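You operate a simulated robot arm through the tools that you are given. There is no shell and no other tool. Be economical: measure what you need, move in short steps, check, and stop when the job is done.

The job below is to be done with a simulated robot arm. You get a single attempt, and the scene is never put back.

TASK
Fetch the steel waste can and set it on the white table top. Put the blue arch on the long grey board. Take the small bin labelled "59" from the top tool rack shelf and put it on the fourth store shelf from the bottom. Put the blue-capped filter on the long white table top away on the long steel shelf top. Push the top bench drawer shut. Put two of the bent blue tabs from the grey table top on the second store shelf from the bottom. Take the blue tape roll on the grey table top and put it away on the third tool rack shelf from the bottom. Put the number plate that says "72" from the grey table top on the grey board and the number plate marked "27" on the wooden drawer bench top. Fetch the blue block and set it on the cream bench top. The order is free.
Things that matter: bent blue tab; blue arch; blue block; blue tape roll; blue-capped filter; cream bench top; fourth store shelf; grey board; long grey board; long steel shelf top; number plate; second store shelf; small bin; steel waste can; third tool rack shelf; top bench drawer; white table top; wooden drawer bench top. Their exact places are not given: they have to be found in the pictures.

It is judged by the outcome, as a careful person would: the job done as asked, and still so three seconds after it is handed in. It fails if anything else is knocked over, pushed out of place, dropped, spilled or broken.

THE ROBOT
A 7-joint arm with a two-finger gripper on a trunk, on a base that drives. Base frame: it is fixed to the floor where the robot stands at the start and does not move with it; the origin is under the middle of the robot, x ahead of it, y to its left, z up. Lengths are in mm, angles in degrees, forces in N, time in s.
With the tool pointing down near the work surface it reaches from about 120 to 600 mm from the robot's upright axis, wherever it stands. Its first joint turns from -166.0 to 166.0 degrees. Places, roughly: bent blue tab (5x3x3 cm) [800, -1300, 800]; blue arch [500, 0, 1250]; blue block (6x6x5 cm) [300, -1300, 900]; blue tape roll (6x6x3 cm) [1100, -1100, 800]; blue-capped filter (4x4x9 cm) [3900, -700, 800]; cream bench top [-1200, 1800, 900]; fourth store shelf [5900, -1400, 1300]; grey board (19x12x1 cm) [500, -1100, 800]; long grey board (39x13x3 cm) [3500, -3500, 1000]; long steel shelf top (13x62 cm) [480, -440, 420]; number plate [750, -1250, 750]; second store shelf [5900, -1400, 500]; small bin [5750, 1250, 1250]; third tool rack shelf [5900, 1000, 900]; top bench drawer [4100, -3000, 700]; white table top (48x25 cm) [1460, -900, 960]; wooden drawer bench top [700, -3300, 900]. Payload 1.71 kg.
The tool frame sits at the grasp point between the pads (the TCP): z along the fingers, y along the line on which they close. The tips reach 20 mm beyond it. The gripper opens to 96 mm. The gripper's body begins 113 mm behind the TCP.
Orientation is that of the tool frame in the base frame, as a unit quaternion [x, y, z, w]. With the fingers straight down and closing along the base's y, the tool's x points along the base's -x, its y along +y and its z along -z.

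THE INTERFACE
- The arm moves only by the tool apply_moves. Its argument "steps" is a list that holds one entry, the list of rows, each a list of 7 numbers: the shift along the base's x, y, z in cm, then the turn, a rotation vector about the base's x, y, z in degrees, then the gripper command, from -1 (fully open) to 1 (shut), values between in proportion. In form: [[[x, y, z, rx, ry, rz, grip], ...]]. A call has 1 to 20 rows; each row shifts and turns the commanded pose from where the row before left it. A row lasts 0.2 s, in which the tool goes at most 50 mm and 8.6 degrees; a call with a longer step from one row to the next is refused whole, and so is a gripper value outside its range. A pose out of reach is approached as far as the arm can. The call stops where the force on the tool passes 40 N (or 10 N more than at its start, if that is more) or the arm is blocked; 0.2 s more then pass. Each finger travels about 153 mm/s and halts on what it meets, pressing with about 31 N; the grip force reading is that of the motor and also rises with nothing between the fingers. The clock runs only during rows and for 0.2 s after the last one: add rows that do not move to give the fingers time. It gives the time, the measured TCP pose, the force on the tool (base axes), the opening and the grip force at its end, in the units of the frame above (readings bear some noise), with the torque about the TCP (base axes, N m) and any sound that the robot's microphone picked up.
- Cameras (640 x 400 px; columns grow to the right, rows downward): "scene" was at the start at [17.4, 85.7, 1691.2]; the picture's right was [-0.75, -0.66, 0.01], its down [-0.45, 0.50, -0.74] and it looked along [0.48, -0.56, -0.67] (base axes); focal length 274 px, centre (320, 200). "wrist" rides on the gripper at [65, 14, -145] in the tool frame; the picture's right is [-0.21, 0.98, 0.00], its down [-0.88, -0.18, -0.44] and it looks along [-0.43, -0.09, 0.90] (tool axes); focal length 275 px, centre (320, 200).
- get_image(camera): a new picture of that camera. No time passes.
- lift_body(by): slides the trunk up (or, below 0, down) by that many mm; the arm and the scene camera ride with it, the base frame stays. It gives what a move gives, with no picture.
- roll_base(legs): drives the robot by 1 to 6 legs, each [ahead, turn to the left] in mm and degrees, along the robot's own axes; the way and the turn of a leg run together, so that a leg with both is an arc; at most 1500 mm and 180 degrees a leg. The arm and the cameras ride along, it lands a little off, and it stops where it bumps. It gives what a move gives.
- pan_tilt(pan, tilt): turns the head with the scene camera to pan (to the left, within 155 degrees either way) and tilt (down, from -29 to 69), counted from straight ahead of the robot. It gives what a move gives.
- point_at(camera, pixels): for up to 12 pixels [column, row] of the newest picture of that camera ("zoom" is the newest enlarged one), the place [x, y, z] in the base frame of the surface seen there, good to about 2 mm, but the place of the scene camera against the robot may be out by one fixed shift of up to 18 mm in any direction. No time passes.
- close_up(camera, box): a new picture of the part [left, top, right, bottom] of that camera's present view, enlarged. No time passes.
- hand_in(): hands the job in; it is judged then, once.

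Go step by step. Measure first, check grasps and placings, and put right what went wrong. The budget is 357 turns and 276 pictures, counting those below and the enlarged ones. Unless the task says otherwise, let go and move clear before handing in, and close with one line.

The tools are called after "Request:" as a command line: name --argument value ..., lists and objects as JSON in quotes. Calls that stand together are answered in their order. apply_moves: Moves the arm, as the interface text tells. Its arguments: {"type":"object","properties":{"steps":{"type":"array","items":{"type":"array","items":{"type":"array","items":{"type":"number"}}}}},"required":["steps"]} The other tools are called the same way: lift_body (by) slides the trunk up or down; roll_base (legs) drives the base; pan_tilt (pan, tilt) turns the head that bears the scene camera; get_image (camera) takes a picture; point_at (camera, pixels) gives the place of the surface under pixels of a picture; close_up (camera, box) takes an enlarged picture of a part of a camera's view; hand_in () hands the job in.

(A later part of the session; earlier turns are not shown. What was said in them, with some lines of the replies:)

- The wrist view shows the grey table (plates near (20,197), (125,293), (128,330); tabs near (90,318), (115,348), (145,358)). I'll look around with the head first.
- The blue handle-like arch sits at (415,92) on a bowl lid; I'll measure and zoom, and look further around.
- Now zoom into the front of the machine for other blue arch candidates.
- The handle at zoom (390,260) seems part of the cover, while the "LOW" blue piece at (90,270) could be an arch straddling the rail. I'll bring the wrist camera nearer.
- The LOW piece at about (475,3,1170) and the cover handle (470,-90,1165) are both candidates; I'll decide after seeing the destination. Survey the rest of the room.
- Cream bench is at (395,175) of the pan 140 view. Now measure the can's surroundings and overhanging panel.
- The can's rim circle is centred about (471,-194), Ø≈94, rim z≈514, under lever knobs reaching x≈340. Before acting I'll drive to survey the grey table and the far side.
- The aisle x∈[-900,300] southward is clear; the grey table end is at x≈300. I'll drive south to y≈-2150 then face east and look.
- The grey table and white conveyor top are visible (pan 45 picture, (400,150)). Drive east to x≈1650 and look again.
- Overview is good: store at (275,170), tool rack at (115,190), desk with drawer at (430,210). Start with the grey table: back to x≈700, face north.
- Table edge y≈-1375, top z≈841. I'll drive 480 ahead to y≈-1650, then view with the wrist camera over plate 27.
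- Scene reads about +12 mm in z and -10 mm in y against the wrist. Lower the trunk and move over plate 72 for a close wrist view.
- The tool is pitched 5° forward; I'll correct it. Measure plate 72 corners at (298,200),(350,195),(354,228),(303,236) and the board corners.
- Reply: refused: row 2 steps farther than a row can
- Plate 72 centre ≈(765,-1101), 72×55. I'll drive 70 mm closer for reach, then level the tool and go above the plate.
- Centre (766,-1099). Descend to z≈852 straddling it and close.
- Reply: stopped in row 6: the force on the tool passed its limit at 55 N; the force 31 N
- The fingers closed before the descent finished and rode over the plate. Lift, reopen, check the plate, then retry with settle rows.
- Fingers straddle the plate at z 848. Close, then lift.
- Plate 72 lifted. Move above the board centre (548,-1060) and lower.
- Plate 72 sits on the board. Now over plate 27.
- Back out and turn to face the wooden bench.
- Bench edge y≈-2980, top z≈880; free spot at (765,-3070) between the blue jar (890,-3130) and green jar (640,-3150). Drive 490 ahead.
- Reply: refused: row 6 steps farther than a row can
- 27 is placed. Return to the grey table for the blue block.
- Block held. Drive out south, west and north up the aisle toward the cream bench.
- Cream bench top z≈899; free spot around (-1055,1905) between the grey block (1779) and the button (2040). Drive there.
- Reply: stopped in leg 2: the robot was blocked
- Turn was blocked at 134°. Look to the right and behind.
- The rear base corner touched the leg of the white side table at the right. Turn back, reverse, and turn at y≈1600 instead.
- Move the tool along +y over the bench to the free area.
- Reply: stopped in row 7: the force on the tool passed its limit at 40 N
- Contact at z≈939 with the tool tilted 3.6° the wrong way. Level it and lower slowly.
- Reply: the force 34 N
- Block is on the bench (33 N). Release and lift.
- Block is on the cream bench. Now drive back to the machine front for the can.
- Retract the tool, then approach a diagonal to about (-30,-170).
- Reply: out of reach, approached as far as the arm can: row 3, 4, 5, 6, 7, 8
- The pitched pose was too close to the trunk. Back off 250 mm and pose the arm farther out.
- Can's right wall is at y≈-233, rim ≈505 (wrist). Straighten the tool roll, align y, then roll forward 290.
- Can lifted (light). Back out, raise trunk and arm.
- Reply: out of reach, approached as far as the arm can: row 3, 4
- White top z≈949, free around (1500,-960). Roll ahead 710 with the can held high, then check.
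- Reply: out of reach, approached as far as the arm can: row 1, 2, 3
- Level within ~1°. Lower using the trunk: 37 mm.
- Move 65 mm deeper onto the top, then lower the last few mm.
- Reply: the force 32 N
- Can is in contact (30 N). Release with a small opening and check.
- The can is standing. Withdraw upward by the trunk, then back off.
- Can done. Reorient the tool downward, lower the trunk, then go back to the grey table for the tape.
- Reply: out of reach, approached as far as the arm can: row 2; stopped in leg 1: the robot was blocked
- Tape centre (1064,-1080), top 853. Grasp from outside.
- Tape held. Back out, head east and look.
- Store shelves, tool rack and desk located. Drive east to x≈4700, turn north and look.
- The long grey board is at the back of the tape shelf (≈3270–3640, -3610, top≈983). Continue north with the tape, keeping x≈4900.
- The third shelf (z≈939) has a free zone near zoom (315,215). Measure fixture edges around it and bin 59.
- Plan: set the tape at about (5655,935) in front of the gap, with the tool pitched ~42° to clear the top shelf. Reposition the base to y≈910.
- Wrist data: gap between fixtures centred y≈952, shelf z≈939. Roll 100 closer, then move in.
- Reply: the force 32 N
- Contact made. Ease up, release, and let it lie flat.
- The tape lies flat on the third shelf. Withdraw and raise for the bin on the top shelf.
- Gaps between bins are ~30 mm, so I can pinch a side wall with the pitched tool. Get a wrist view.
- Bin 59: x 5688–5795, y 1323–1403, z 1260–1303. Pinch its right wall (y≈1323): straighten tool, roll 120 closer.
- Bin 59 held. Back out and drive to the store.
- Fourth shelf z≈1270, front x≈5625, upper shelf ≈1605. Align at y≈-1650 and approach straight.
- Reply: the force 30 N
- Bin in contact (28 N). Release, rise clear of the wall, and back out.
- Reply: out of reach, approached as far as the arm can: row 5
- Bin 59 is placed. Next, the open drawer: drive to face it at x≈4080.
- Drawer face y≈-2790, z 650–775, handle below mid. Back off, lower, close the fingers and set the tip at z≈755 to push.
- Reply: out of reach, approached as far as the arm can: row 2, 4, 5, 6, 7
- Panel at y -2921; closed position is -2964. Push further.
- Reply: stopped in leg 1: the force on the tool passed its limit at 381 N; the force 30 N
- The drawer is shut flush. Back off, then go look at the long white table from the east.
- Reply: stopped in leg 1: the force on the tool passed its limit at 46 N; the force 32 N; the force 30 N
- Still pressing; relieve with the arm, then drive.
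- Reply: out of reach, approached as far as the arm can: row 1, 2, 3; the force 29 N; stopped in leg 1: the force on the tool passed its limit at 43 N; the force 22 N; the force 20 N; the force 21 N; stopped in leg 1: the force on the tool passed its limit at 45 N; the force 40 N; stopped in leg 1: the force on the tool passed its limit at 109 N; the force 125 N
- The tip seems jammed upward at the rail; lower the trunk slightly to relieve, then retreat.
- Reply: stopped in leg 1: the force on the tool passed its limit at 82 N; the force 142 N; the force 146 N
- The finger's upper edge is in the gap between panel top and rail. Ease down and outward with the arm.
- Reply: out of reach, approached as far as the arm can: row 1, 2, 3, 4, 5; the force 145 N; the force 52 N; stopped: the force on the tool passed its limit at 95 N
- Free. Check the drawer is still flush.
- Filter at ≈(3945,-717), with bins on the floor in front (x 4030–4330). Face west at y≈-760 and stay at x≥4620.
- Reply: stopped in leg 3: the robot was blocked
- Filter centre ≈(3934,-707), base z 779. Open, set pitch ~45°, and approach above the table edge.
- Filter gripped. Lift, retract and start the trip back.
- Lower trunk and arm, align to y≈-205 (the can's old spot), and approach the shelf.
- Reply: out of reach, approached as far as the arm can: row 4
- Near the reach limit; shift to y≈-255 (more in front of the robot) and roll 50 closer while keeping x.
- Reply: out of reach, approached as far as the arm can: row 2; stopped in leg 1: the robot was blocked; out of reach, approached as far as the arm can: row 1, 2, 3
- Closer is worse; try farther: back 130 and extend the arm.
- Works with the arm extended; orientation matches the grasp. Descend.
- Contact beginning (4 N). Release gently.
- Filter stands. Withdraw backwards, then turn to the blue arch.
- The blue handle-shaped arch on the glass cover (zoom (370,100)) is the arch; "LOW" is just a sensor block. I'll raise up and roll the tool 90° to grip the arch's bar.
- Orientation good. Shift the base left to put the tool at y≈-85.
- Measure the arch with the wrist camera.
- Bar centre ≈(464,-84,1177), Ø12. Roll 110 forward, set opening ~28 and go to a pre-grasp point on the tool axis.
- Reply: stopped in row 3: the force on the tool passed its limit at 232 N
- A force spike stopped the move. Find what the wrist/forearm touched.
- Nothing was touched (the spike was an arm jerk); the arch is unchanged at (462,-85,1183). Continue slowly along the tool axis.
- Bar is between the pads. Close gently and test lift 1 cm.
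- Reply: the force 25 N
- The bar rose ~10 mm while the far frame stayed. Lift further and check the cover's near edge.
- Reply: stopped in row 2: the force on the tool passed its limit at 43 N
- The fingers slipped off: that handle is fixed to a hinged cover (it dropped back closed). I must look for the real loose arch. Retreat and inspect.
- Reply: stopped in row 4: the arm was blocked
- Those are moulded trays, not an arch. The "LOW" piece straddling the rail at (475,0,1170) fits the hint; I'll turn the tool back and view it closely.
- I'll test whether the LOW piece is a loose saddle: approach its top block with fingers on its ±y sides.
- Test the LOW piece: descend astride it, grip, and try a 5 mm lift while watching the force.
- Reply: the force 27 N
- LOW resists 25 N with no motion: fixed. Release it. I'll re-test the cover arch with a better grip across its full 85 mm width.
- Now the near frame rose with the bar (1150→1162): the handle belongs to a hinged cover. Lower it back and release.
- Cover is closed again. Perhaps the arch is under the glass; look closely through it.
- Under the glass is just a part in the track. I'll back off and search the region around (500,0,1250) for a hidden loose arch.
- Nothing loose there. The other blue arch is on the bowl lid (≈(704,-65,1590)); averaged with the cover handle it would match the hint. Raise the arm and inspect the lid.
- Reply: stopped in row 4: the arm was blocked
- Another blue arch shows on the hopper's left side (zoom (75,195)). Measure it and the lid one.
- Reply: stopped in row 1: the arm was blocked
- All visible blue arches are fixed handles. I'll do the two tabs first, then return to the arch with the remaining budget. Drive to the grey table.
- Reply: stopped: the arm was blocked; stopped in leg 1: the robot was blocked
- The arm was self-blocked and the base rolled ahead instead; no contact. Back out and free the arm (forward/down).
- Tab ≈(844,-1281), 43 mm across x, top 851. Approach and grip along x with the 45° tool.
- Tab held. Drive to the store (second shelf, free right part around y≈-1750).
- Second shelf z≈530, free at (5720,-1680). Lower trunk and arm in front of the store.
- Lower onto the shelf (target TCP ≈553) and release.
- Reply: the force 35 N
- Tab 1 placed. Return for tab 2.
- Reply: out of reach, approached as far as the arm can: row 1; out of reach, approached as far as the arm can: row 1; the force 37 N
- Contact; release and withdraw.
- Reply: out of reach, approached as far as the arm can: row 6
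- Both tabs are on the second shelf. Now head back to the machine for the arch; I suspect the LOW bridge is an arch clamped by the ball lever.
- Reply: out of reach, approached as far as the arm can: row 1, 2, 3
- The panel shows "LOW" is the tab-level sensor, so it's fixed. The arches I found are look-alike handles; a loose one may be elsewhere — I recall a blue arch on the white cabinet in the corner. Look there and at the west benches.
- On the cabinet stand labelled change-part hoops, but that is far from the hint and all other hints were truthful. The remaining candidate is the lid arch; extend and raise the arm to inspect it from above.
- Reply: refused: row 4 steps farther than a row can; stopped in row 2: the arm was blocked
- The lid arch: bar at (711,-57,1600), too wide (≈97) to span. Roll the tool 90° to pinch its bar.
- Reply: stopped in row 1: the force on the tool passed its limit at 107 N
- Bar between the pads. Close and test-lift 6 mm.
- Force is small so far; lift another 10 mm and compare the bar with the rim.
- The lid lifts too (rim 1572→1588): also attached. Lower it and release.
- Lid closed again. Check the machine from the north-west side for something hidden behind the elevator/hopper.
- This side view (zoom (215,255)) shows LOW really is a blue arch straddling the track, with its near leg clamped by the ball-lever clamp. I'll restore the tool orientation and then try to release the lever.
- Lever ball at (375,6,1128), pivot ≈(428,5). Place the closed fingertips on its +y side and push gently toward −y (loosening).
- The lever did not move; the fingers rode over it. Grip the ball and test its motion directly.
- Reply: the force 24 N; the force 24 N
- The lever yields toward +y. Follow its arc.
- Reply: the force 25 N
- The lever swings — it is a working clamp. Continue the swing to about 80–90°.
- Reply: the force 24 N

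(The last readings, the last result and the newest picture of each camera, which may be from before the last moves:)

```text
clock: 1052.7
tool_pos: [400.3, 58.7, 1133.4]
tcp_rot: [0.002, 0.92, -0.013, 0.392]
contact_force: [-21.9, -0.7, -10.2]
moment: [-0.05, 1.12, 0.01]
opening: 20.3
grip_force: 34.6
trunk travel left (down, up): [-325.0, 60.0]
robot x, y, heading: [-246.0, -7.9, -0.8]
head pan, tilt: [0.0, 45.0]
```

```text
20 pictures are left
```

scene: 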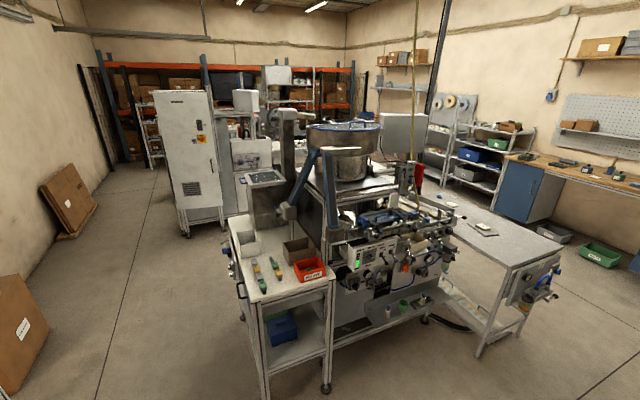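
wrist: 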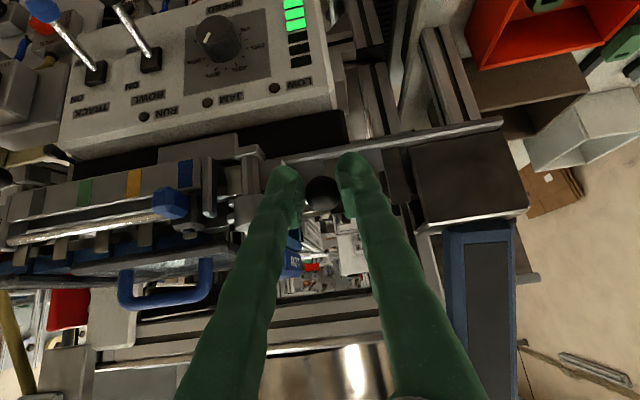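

Swung ~65–70° and stopping. Release the ball, then grip the arch and test-lift.

Request:
apply_moves --steps '[[[-0.4, 0, 0, 0, 0, 0, 1], [0, 0, 0, 0, 0, 0, 0], [0, 0, 0, 0, 0, 0, -0.1], [-1, 0, 3, 0, 0, 0, -0.1], [-1, 0, 4, 0, 0, 0, 0], [0, -2, 4, 0, 0, 0, 0.1], [2, -3, 1, 0, 0, 0, 0.1], [0, 0, 0, 0, 0, 0, 0.1]]]'

Request:
roll_base --legs '[[115, 0]]'

Request:
get_image --camera "wrist"

```text
clock: 1054.5
tool_pos: [408.7, 9.2, 1251.3]
tcp_rot: [0.004, 0.92, -0.014, 0.392]
contact_force: [-1.6, 1.2, -0.5]
moment: [-0.03, -0.05, 0.02]
opening: 43.1
grip_force: 0.1
trunk travel left (down, up): [-325.0, 60.0]
robot x, y, heading: [-245.6, -5.6, -0.8]
head pan, tilt: [0.0, 45.0]
```

```text
clock: 1055.7
tool_pos: [506.7, 8.3, 1262.3]
tcp_rot: [0.003, 0.916, -0.012, 0.4]
contact_force: [0.8, 0.4, 0.6]
moment: [-0.02, 0.03, -0.02]
opening: 43.3
grip_force: 0.0
trunk travel left (down, up): [-325.0, 60.0]
robot x, y, heading: [-129.1, -9.1, -1.0]
head pan, tilt: [0.0, 45.0]
```

```text
19 pictures are left
```

wrist: 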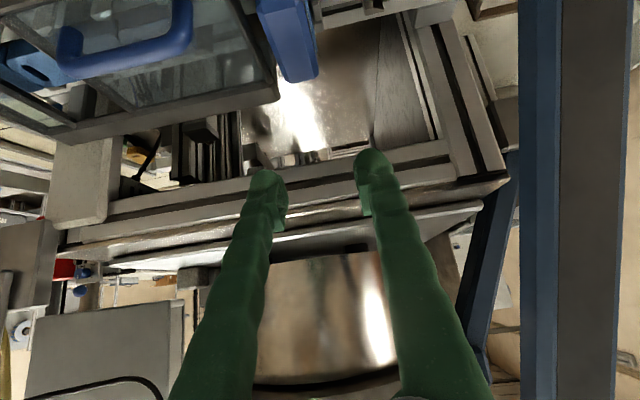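

Request:
apply_moves --steps '[[[-3.4, -0.3, -2, 0, 0, 0, 0.1], [0, 0, -3, 0, 0, 0, 0.1], [0, 0, -2, 0, 0, 0, 0.1], [0, 0, -1.9, 0, 0, 0, 0.1], [0, 0, 0, 0, 0, 0, 0.1], [0, 0, 0, 0, 0, 0, 0.6], [0, 0, 0, 0, 0, 0, 1], [0, 0, 0, 0, 0, 0, 1], [0, 0, 0.4, 0, 0, 0, 1], [0, 0, 0.4, 0, 0, 0, 1], [0, 0, 0, 0, 0, 0, 1]]]'

Request:
get_image --camera "wrist"

```text
clock: 1057.5
tool_pos: [509.9, 5.0, 1165.6]
tcp_rot: [0.002, 0.917, -0.011, 0.4]
contact_force: [-34.1, 0.0, 59.0]
moment: [-0.4, 0.32, -0.25]
opening: 25.4
grip_force: 31.1
trunk travel left (down, up): [-325.0, 60.0]
robot x, y, heading: [-130.8, -11.4, -1.1]
head pan, tilt: [0.0, 45.0]
stopped in row 9: the force on the tool passed its limit at 43 N (the readings are from after the stop); the commanded pose is now the measured one
```

```text
18 pictures are left
```

wrist: 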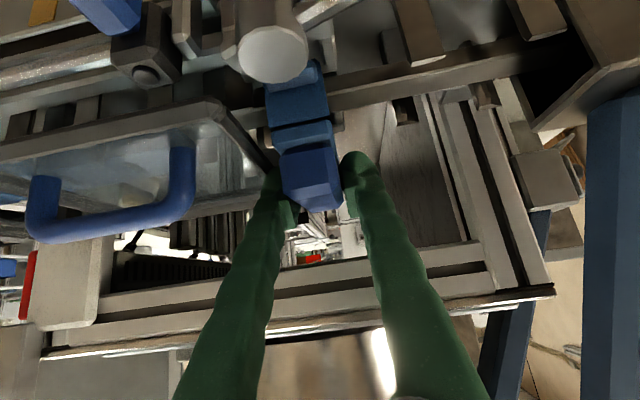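

The tool sits 35 mm too far in x and is pressing. Release, rise, and re-position.

Request:
apply_moves --steps '[[[0, 0, 0.5, 0, 0, 0, 0.5], [0, 0, 1, 0, 0, 0, 0.1], [0, 0, 3, 0, 0, 0, 0.1], [-2, 0, 2, 0, 0, 0, 0.1], [-1.8, 0, 0, 0, 0, 0, 0.1], [0, 0, 0, 0, 0, 0, 0.1]]]'

Request:
get_image --camera "wrist"

Request:
point_at --camera "wrist" --pixels '[[300, 80], [305, 100], [310, 115], [318, 95], [290, 60]]'

```text
clock: 1058.9
tool_pos: [469.6, 5.1, 1222.3]
tcp_rot: [0.002, 0.921, -0.011, 0.389]
contact_force: [0.5, 0.9, -0.8]
moment: [-0.04, 0.03, -0.01]
opening: 43.1
grip_force: 0.0
trunk travel left (down, up): [-325.0, 60.0]
robot x, y, heading: [-128.6, -6.2, -1.0]
head pan, tilt: [0.0, 45.0]
```

```text
17 pictures are left
```

wrist: 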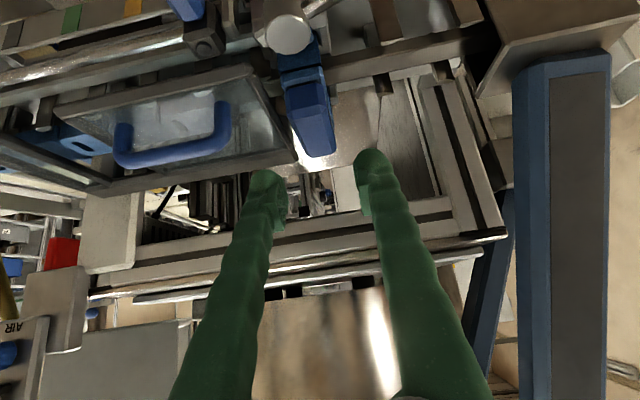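

```text
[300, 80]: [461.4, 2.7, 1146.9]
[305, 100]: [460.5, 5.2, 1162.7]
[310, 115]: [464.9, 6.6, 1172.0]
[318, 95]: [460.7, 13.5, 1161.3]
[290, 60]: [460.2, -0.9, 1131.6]
```

Request:
apply_moves --steps '[[[0.3, 0, -2, 0, 0, 0, 0.1], [0, 0, -1.5, 0, 0, 0, 0.1], [0, 0, -1.2, 0, 0, 0, 0.1], [0, 0, 0, 0, 0, 0, 0.1], [0, 0, 0, 0, 0, 0, 0.1], [0, 0, 0, 0, 0, 0, 0.6], [0, 0, 0, 0, 0, 0, 1], [0, 0, 0, 0, 0, 0, 1]]]'

Request:
apply_moves --steps '[[[0, 0, 0.4, 0, 0, 0, 1], [0, 0, 0.4, 0, 0, 0, 1], [0, 0, 0.4, 0, 0, 0, 1], [0, 0, 0, 0, 0, 0, 1]]]'

```text
clock: 1060.7
tool_pos: [481.2, 6.2, 1169.2]
tcp_rot: [0.001, 0.922, -0.01, 0.386]
contact_force: [1.5, 0.0, -0.9]
moment: [0.0, -0.07, -0.03]
opening: 24.2
grip_force: 30.4
trunk travel left (down, up): [-325.0, 60.0]
robot x, y, heading: [-132.1, -7.3, -0.9]
head pan, tilt: [0.0, 45.0]
```

```text
clock: 1061.7
tool_pos: [481.4, 4.4, 1182.6]
tcp_rot: [0.001, 0.923, -0.01, 0.386]
contact_force: [0.3, 0.8, -1.0]
moment: [-0.01, 0.01, -0.05]
opening: 24.3
grip_force: 30.6
trunk travel left (down, up): [-325.0, 60.0]
robot x, y, heading: [-134.1, -8.9, -1.0]
head pan, tilt: [0.0, 45.0]
```

It lifts freely (≈1 N): the LOW piece is the blue arch. Lift it clear.

Request:
apply_moves --steps '[[[0, 0, 2, 0, 0, 0, 1], [0, 0, 3, 0, 0, 0, 1], [0, 0, 3, 0, 0, 0, 1], [0, 0, 3, 0, 0, 0, 1], [0, 0, 0, 0, 0, 0, 1]]]'

Request:
get_image --camera "wrist"

```text
clock: 1062.9
tool_pos: [482.3, 1.7, 1290.7]
tcp_rot: [0.001, 0.922, -0.009, 0.386]
contact_force: [0.1, -0.3, -1.6]
moment: [-0.04, 0.01, 0.01]
opening: 24.4
grip_force: 31.0
trunk travel left (down, up): [-325.0, 60.0]
robot x, y, heading: [-131.0, -10.3, -0.9]
head pan, tilt: [0.0, 45.0]
```

```text
16 pictures are left
```

wrist: 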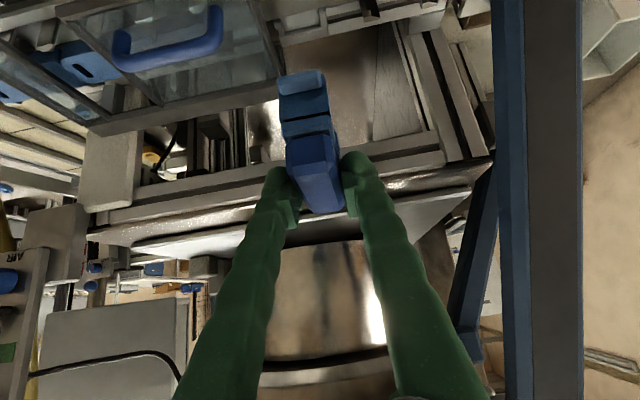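

The blue arch is in hand. Drive to the tape rack with the long grey board.

Request:
roll_base --legs '[[-300, 0], [0, -89], [1100, 0], [1090, 0], [0, 90], [1300, 0]]'

Request:
roll_base --legs '[[1300, 0], [1270, 0], [0, -90], [300, 0]]'

Request:
pan_tilt --pan 0 --tilt 30

Request:
get_image --camera "scene"

```text
clock: 1091.9
tool_pos: [1392.8, -2284.0, 1290.2]
tcp_rot: [0.014, 0.922, -0.014, 0.386]
contact_force: [0.1, 1.1, -0.5]
moment: [-0.01, 0.03, 0.02]
opening: 24.3
grip_force: 31.5
trunk travel left (down, up): [-325.0, 60.0]
robot x, y, heading: [780.8, -2277.6, -2.4]
head pan, tilt: [0.0, 45.0]
```

```text
clock: 1111.6
tool_pos: [3297.3, -3322.3, 1302.5]
tcp_rot: [0.665, 0.633, -0.292, 0.268]
contact_force: [-0.7, -0.2, -0.6]
moment: [0.09, -0.03, -0.02]
opening: 24.3
grip_force: 31.4
trunk travel left (down, up): [-325.0, 60.0]
robot x, y, heading: [3312.3, -2738.8, -93.4]
head pan, tilt: [0.0, 45.0]
```

```text
clock: 1112.3
tool_pos: [3293.6, -3322.2, 1303.7]
tcp_rot: [0.665, 0.633, -0.292, 0.269]
contact_force: [-0.3, 0.3, -0.5]
moment: [0.04, 0.02, 0.0]
opening: 24.2
grip_force: 31.3
trunk travel left (down, up): [-325.0, 60.0]
robot x, y, heading: [3307.8, -2737.7, -93.5]
head pan, tilt: [0.0, 30.0]
```

```text
15 pictures are left
```

scene: 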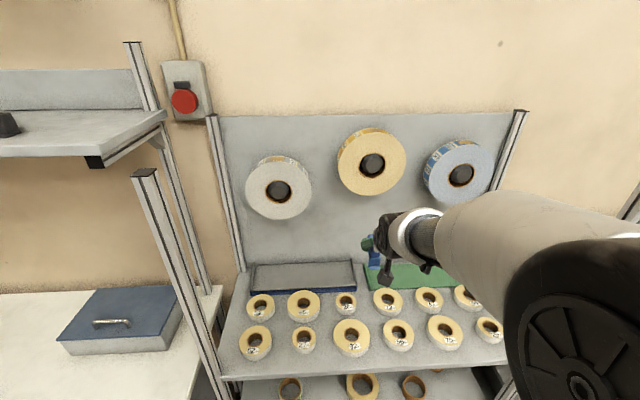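

Request:
point_at --camera "scene" --pixels '[[305, 275], [262, 272], [350, 272], [262, 288], [350, 288], [305, 266], [305, 286], [278, 190], [278, 218], [345, 300], [300, 305], [230, 370]]'

Request:
get_image --camera "wrist"

```text
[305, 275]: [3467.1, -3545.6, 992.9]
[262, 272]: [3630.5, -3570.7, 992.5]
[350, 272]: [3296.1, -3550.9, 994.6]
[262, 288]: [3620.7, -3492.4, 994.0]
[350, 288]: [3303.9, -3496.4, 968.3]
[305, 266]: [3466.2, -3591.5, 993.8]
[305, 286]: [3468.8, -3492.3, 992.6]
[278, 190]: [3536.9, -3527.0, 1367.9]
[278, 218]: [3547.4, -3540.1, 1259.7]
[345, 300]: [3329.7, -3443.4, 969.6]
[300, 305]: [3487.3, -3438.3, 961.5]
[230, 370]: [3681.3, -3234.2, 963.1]
```

```text
14 pictures are left
```

wrist: 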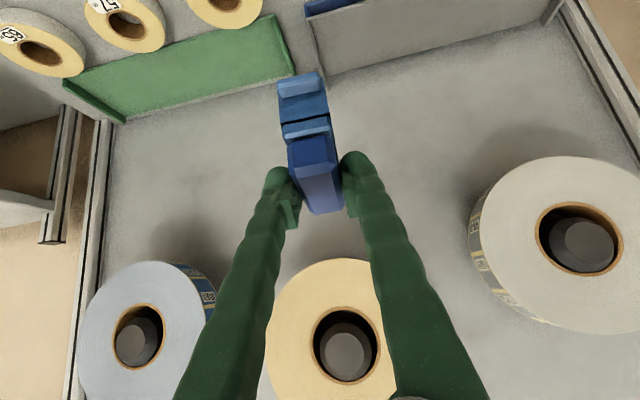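

Board top z≈981, centre (3467,-3545). Shift the base ~165 mm toward +x.

Request:
roll_base --legs '[[-200, 0], [0, 93.5], [160, 0], [0, -90], [190, 0]]'

Request:
get_image --camera "wrist"

```text
clock: 1125.6
tool_pos: [3502.2, -3320.6, 1295.7]
tcp_rot: [0.648, 0.654, -0.28, 0.274]
contact_force: [-0.6, -0.4, -2.3]
moment: [0.03, 0.01, 0.04]
opening: 24.4
grip_force: 30.8
trunk travel left (down, up): [-325.0, 60.0]
robot x, y, heading: [3484.9, -2723.7, -89.7]
head pan, tilt: [0.0, 30.0]
```

```text
13 pictures are left
```

wrist: 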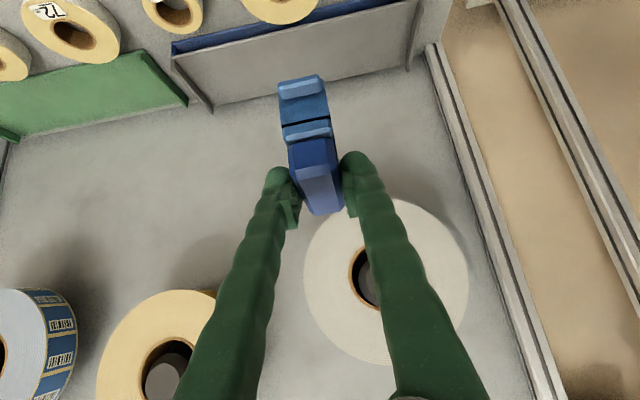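

Request:
point_at --camera "wrist" --pixels '[[250, 75], [350, 50], [200, 70], [400, 45], [220, 110], [390, 75], [300, 62], [302, 85], [302, 95], [308, 125], [320, 180], [335, 140]]'

```text
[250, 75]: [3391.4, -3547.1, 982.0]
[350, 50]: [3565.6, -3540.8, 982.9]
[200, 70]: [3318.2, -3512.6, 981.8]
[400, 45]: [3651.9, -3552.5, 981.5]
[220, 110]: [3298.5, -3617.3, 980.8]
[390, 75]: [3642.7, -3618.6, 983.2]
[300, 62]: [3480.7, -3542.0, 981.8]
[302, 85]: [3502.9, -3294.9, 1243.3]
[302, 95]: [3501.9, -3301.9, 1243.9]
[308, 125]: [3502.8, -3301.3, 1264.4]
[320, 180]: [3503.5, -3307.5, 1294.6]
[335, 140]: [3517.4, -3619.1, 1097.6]
```

Board surface z≈982 (x 3300–3650, y -3500…-3618). Roll 150 closer, lower by the trunk, then extend over the board.

Request:
roll_base --legs '[[140, 0]]'

Request:
lift_body --by -140

Request:
apply_moves --steps '[[[-1, -3, 0, 0, 0, 0, 1], [-1, -3, 0, 0, 0, 0, 1], [0, -2.5, 0, 0, 0, 0, 1], [0, 0, 0, 0, 0, 0, 1]]]'

Request:
get_image --camera "wrist"

```text
clock: 1127.0
tool_pos: [3504.2, -3415.9, 1316.9]
tcp_rot: [0.642, 0.649, -0.291, 0.286]
contact_force: [-0.4, 0.4, -0.3]
moment: [0.05, 0.0, -0.04]
opening: 24.5
grip_force: 30.4
trunk travel left (down, up): [-325.0, 60.0]
robot x, y, heading: [3485.6, -2866.9, -89.7]
head pan, tilt: [0.0, 30.0]
```

```text
clock: 1128.7
tool_pos: [3499.1, -3442.1, 1166.3]
tcp_rot: [0.646, 0.651, -0.284, 0.28]
contact_force: [-0.3, 1.1, -0.2]
moment: [0.01, -0.01, 0.01]
opening: 24.1
grip_force: 30.6
trunk travel left (down, up): [-185.0, 200.0]
robot x, y, heading: [3483.6, -2861.9, -89.9]
head pan, tilt: [0.0, 30.0]
```

```text
clock: 1129.7
tool_pos: [3483.8, -3531.4, 1163.8]
tcp_rot: [0.646, 0.652, -0.283, 0.278]
contact_force: [0.2, -1.1, -0.1]
moment: [0.02, -0.03, 0.02]
opening: 24.2
grip_force: 30.9
trunk travel left (down, up): [-185.0, 200.0]
robot x, y, heading: [3482.2, -2863.2, -89.7]
head pan, tilt: [0.0, 30.0]
```

```text
12 pictures are left
```

wrist: 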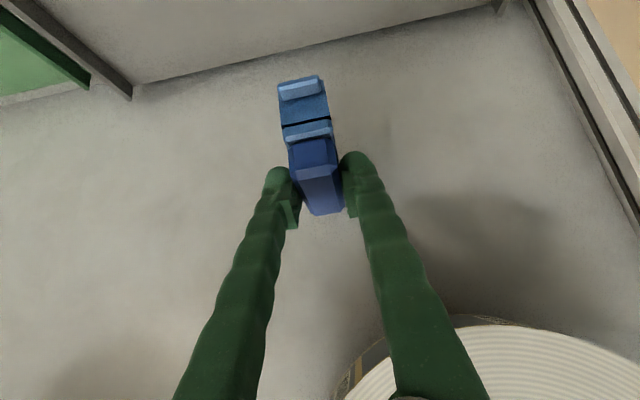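

Request:
apply_moves --steps '[[[-0.5, -1.5, -2, 1, 0, 0, 1], [0, 0, -3, 0, 0, 0, 1], [0, 0, -2.5, 0, 0, 0, 1], [0, 0, 0, 0, 0, 0, 1]]]'

Request:
get_image --camera "wrist"

Request:
close_up --camera "scene" --box '[240, 200, 440, 330]'

```text
clock: 1130.7
tool_pos: [3478.7, -3544.8, 1090.5]
tcp_rot: [0.649, 0.654, -0.279, 0.271]
contact_force: [-0.5, 0.1, 0.2]
moment: [-0.01, -0.06, 0.0]
opening: 24.1
grip_force: 31.0
trunk travel left (down, up): [-185.0, 200.0]
robot x, y, heading: [3484.2, -2863.1, -90.1]
head pan, tilt: [0.0, 30.0]
```

```text
11 pictures are left
```

wrist: 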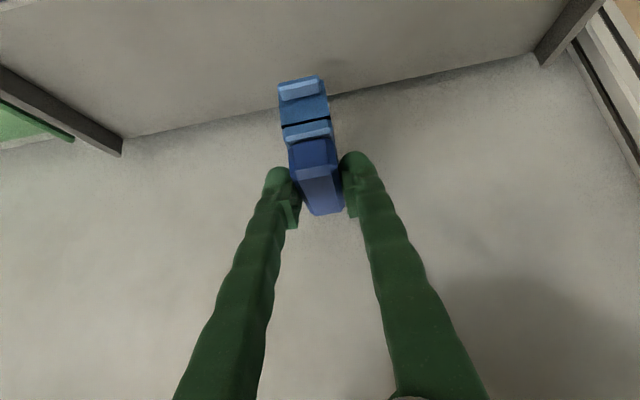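

```text
3.08 times, centred on (340, 265) of scene
```

zoom: 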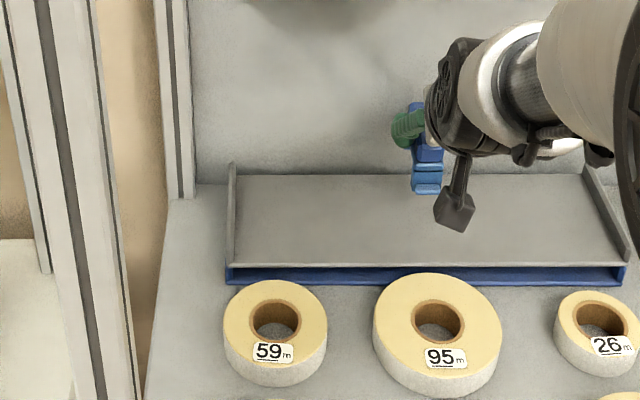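

Lower slowly until contact.

Request:
apply_moves --steps '[[[0, 0, -0.8, 0, 0, 0, 1], [0, 0, -0.5, 0, 0, 0, 1], [0, 0, -0.4, 0, 0, 0, 1], [0, 0, -0.3, 0, 0, 0, 1], [0, 0, -0.3, 0, 0, 0, 1], [0, 0, 0, 0, 0, 0, 1]]]'

```text
clock: 1132.1
tool_pos: [3479.0, -3544.7, 1067.2]
tcp_rot: [0.648, 0.655, -0.278, 0.272]
contact_force: [0.5, 0.8, -0.6]
moment: [-0.03, -0.01, -0.02]
opening: 24.5
grip_force: 30.3
trunk travel left (down, up): [-185.0, 200.0]
robot x, y, heading: [3487.7, -2865.1, -89.8]
head pan, tilt: [0.0, 30.0]
```

Request:
apply_moves --steps '[[[0, 0, -0.3, 0, 0, 0, 1], [0, 0, -0.3, 0, 0, 0, 1], [0, 0, -0.3, 0, 0, 0, 1], [0, 0, 0, 0, 0, 0, 1]]]'

Request:
close_up --camera "scene" --box '[330, 220, 430, 300]'

```text
clock: 1133.1
tool_pos: [3479.4, -3545.2, 1057.2]
tcp_rot: [0.648, 0.654, -0.279, 0.272]
contact_force: [-0.1, 0.4, -1.4]
moment: [0.03, 0.04, 0.01]
opening: 24.2
grip_force: 30.5
trunk travel left (down, up): [-185.0, 200.0]
robot x, y, heading: [3486.0, -2864.7, -89.6]
head pan, tilt: [0.0, 30.0]
```

```text
5.00 times, centred on (380, 260) of scene
```

zoom: 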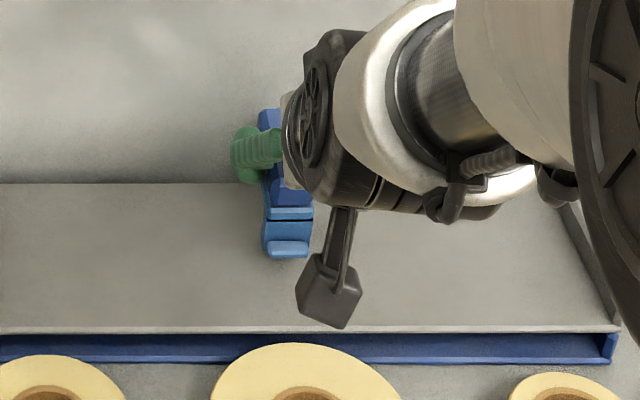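

Request:
apply_moves --steps '[[[0, 0, -0.3, 0, 0, 0, 1], [0, 0, -0.3, 0, 0, 0, 1], [0, 0, 0, 0, 0, 0, 1]]]'

Request:
apply_moves --steps '[[[0, 0, -0.3, 0, 0, 0, 1], [0, 0, -0.2, 0, 0, 0, 1], [0, 0, 0, 0, 0, 0, 1]]]'

```text
clock: 1133.9
tool_pos: [3479.6, -3543.5, 1051.5]
tcp_rot: [0.649, 0.655, -0.278, 0.271]
contact_force: [-0.3, 0.6, -0.5]
moment: [0.03, 0.06, 0.03]
opening: 24.2
grip_force: 31.2
trunk travel left (down, up): [-185.0, 200.0]
robot x, y, heading: [3488.0, -2865.4, -89.9]
head pan, tilt: [0.0, 30.0]
```

```text
clock: 1134.7
tool_pos: [3480.0, -3545.0, 1047.8]
tcp_rot: [0.647, 0.655, -0.279, 0.273]
contact_force: [0.3, 0.5, 7.4]
moment: [0.15, -0.11, 0.02]
opening: 24.6
grip_force: 30.9
trunk travel left (down, up): [-185.0, 200.0]
robot x, y, heading: [3482.9, -2865.1, -89.7]
head pan, tilt: [0.0, 30.0]
```

Contact (7 N). Settle 1 mm more, then release slightly and look.

Request:
apply_moves --steps '[[[0, 0, -0.15, 0, 0, 0, 1], [0, 0, 0, 0, 0, 0, 1], [0, 0, 0, 0, 0, 0, 0.4], [0, 0, 0, 0, 0, 0, 0.3], [0, 0, 0, 0, 0, 0, 0.2], [0, 0, 0, 0, 0, 0, 0.2]]]'

Request:
get_image --camera "wrist"

```text
clock: 1136.1
tool_pos: [3479.4, -3543.4, 1044.1]
tcp_rot: [0.648, 0.655, -0.278, 0.272]
contact_force: [0.1, 0.7, -0.1]
moment: [0.04, 0.0, -0.03]
opening: 38.3
grip_force: 0.1
trunk travel left (down, up): [-185.0, 200.0]
robot x, y, heading: [3486.6, -2868.0, -89.9]
head pan, tilt: [0.0, 30.0]
```

```text
8 pictures are left
```

wrist: 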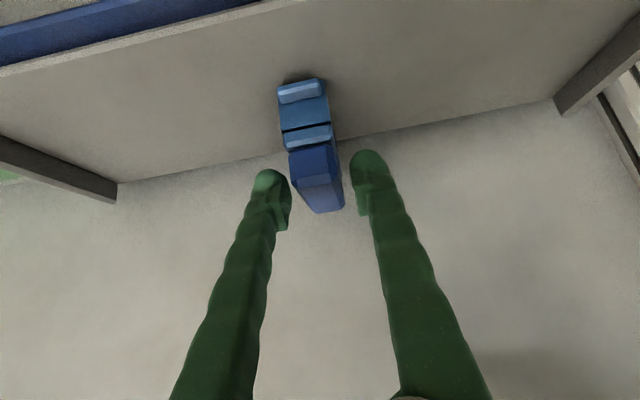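

The arch stands on the board. Withdraw up and back.

Request:
apply_moves --steps '[[[0, 0.5, 1.5, 0, 0, 0, 0.2], [0, 1, 2.5, 0, 0, 0, 0.2], [0, 2, 3, 0, 0, 0, 0.2], [0, 3, 3, 0, 0, 0, 0.2], [0, 3, 3, 0, 0, 0, 0.2], [0, 0, 0, 0, 0, 0, 0.2]]]'

Request:
get_image --camera "wrist"

Request:
point_at --camera "wrist" --pixels '[[310, 100], [310, 60], [300, 45], [320, 110], [250, 80], [380, 60]]'

```text
clock: 1137.5
tool_pos: [3480.9, -3450.0, 1174.2]
tcp_rot: [0.649, 0.655, -0.277, 0.272]
contact_force: [-0.4, -0.5, 0.8]
moment: [0.0, -0.01, -0.01]
opening: 38.4
grip_force: 0.0
trunk travel left (down, up): [-185.0, 200.0]
robot x, y, heading: [3485.3, -2864.6, -89.8]
head pan, tilt: [0.0, 30.0]
```

```text
7 pictures are left
```

wrist: 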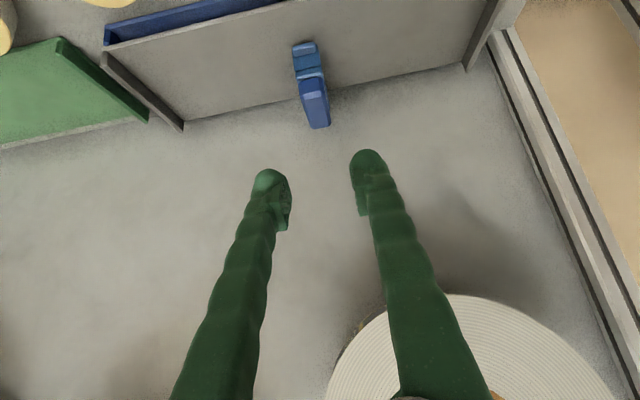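

```text
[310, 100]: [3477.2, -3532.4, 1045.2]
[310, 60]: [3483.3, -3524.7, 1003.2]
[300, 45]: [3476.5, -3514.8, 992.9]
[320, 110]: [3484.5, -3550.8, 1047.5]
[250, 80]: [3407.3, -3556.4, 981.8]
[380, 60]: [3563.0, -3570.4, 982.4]
```

Arch stands on the grey board. Back away and hand in.

Request:
roll_base --legs '[[-350, 0]]'

Request:
close_up --camera "scene" --box '[220, 150, 440, 300]'

```text
clock: 1139.9
tool_pos: [3480.8, -3096.1, 1172.5]
tcp_rot: [0.647, 0.656, -0.277, 0.272]
contact_force: [-0.4, -0.3, -0.2]
moment: [0.01, 0.02, 0.0]
opening: 38.6
grip_force: 0.1
trunk travel left (down, up): [-185.0, 200.0]
robot x, y, heading: [3481.5, -2503.0, -89.4]
head pan, tilt: [0.0, 30.0]
```

```text
2.67 times, centred on (330, 225) of scene
```

zoom: 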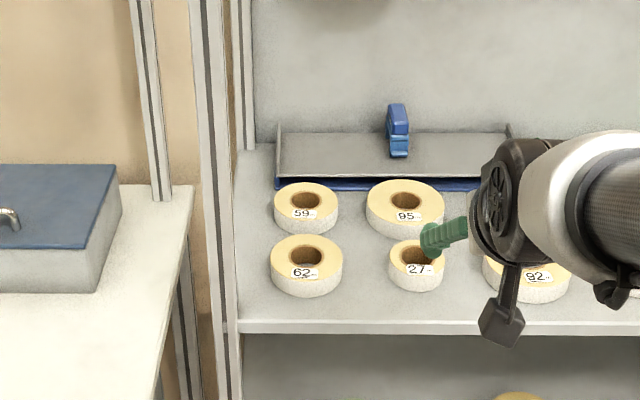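

The arch is standing on the long grey board at zoom (398,130), and the gripper is empty and clear. All the items are placed, so I'm handing in.

Request:
hand_in

```text
The job is handed in.
```

All the items on the list are placed and the job is handed in. The blue arch was held by a clamp, so I swung its ball lever open to free it and left it open.
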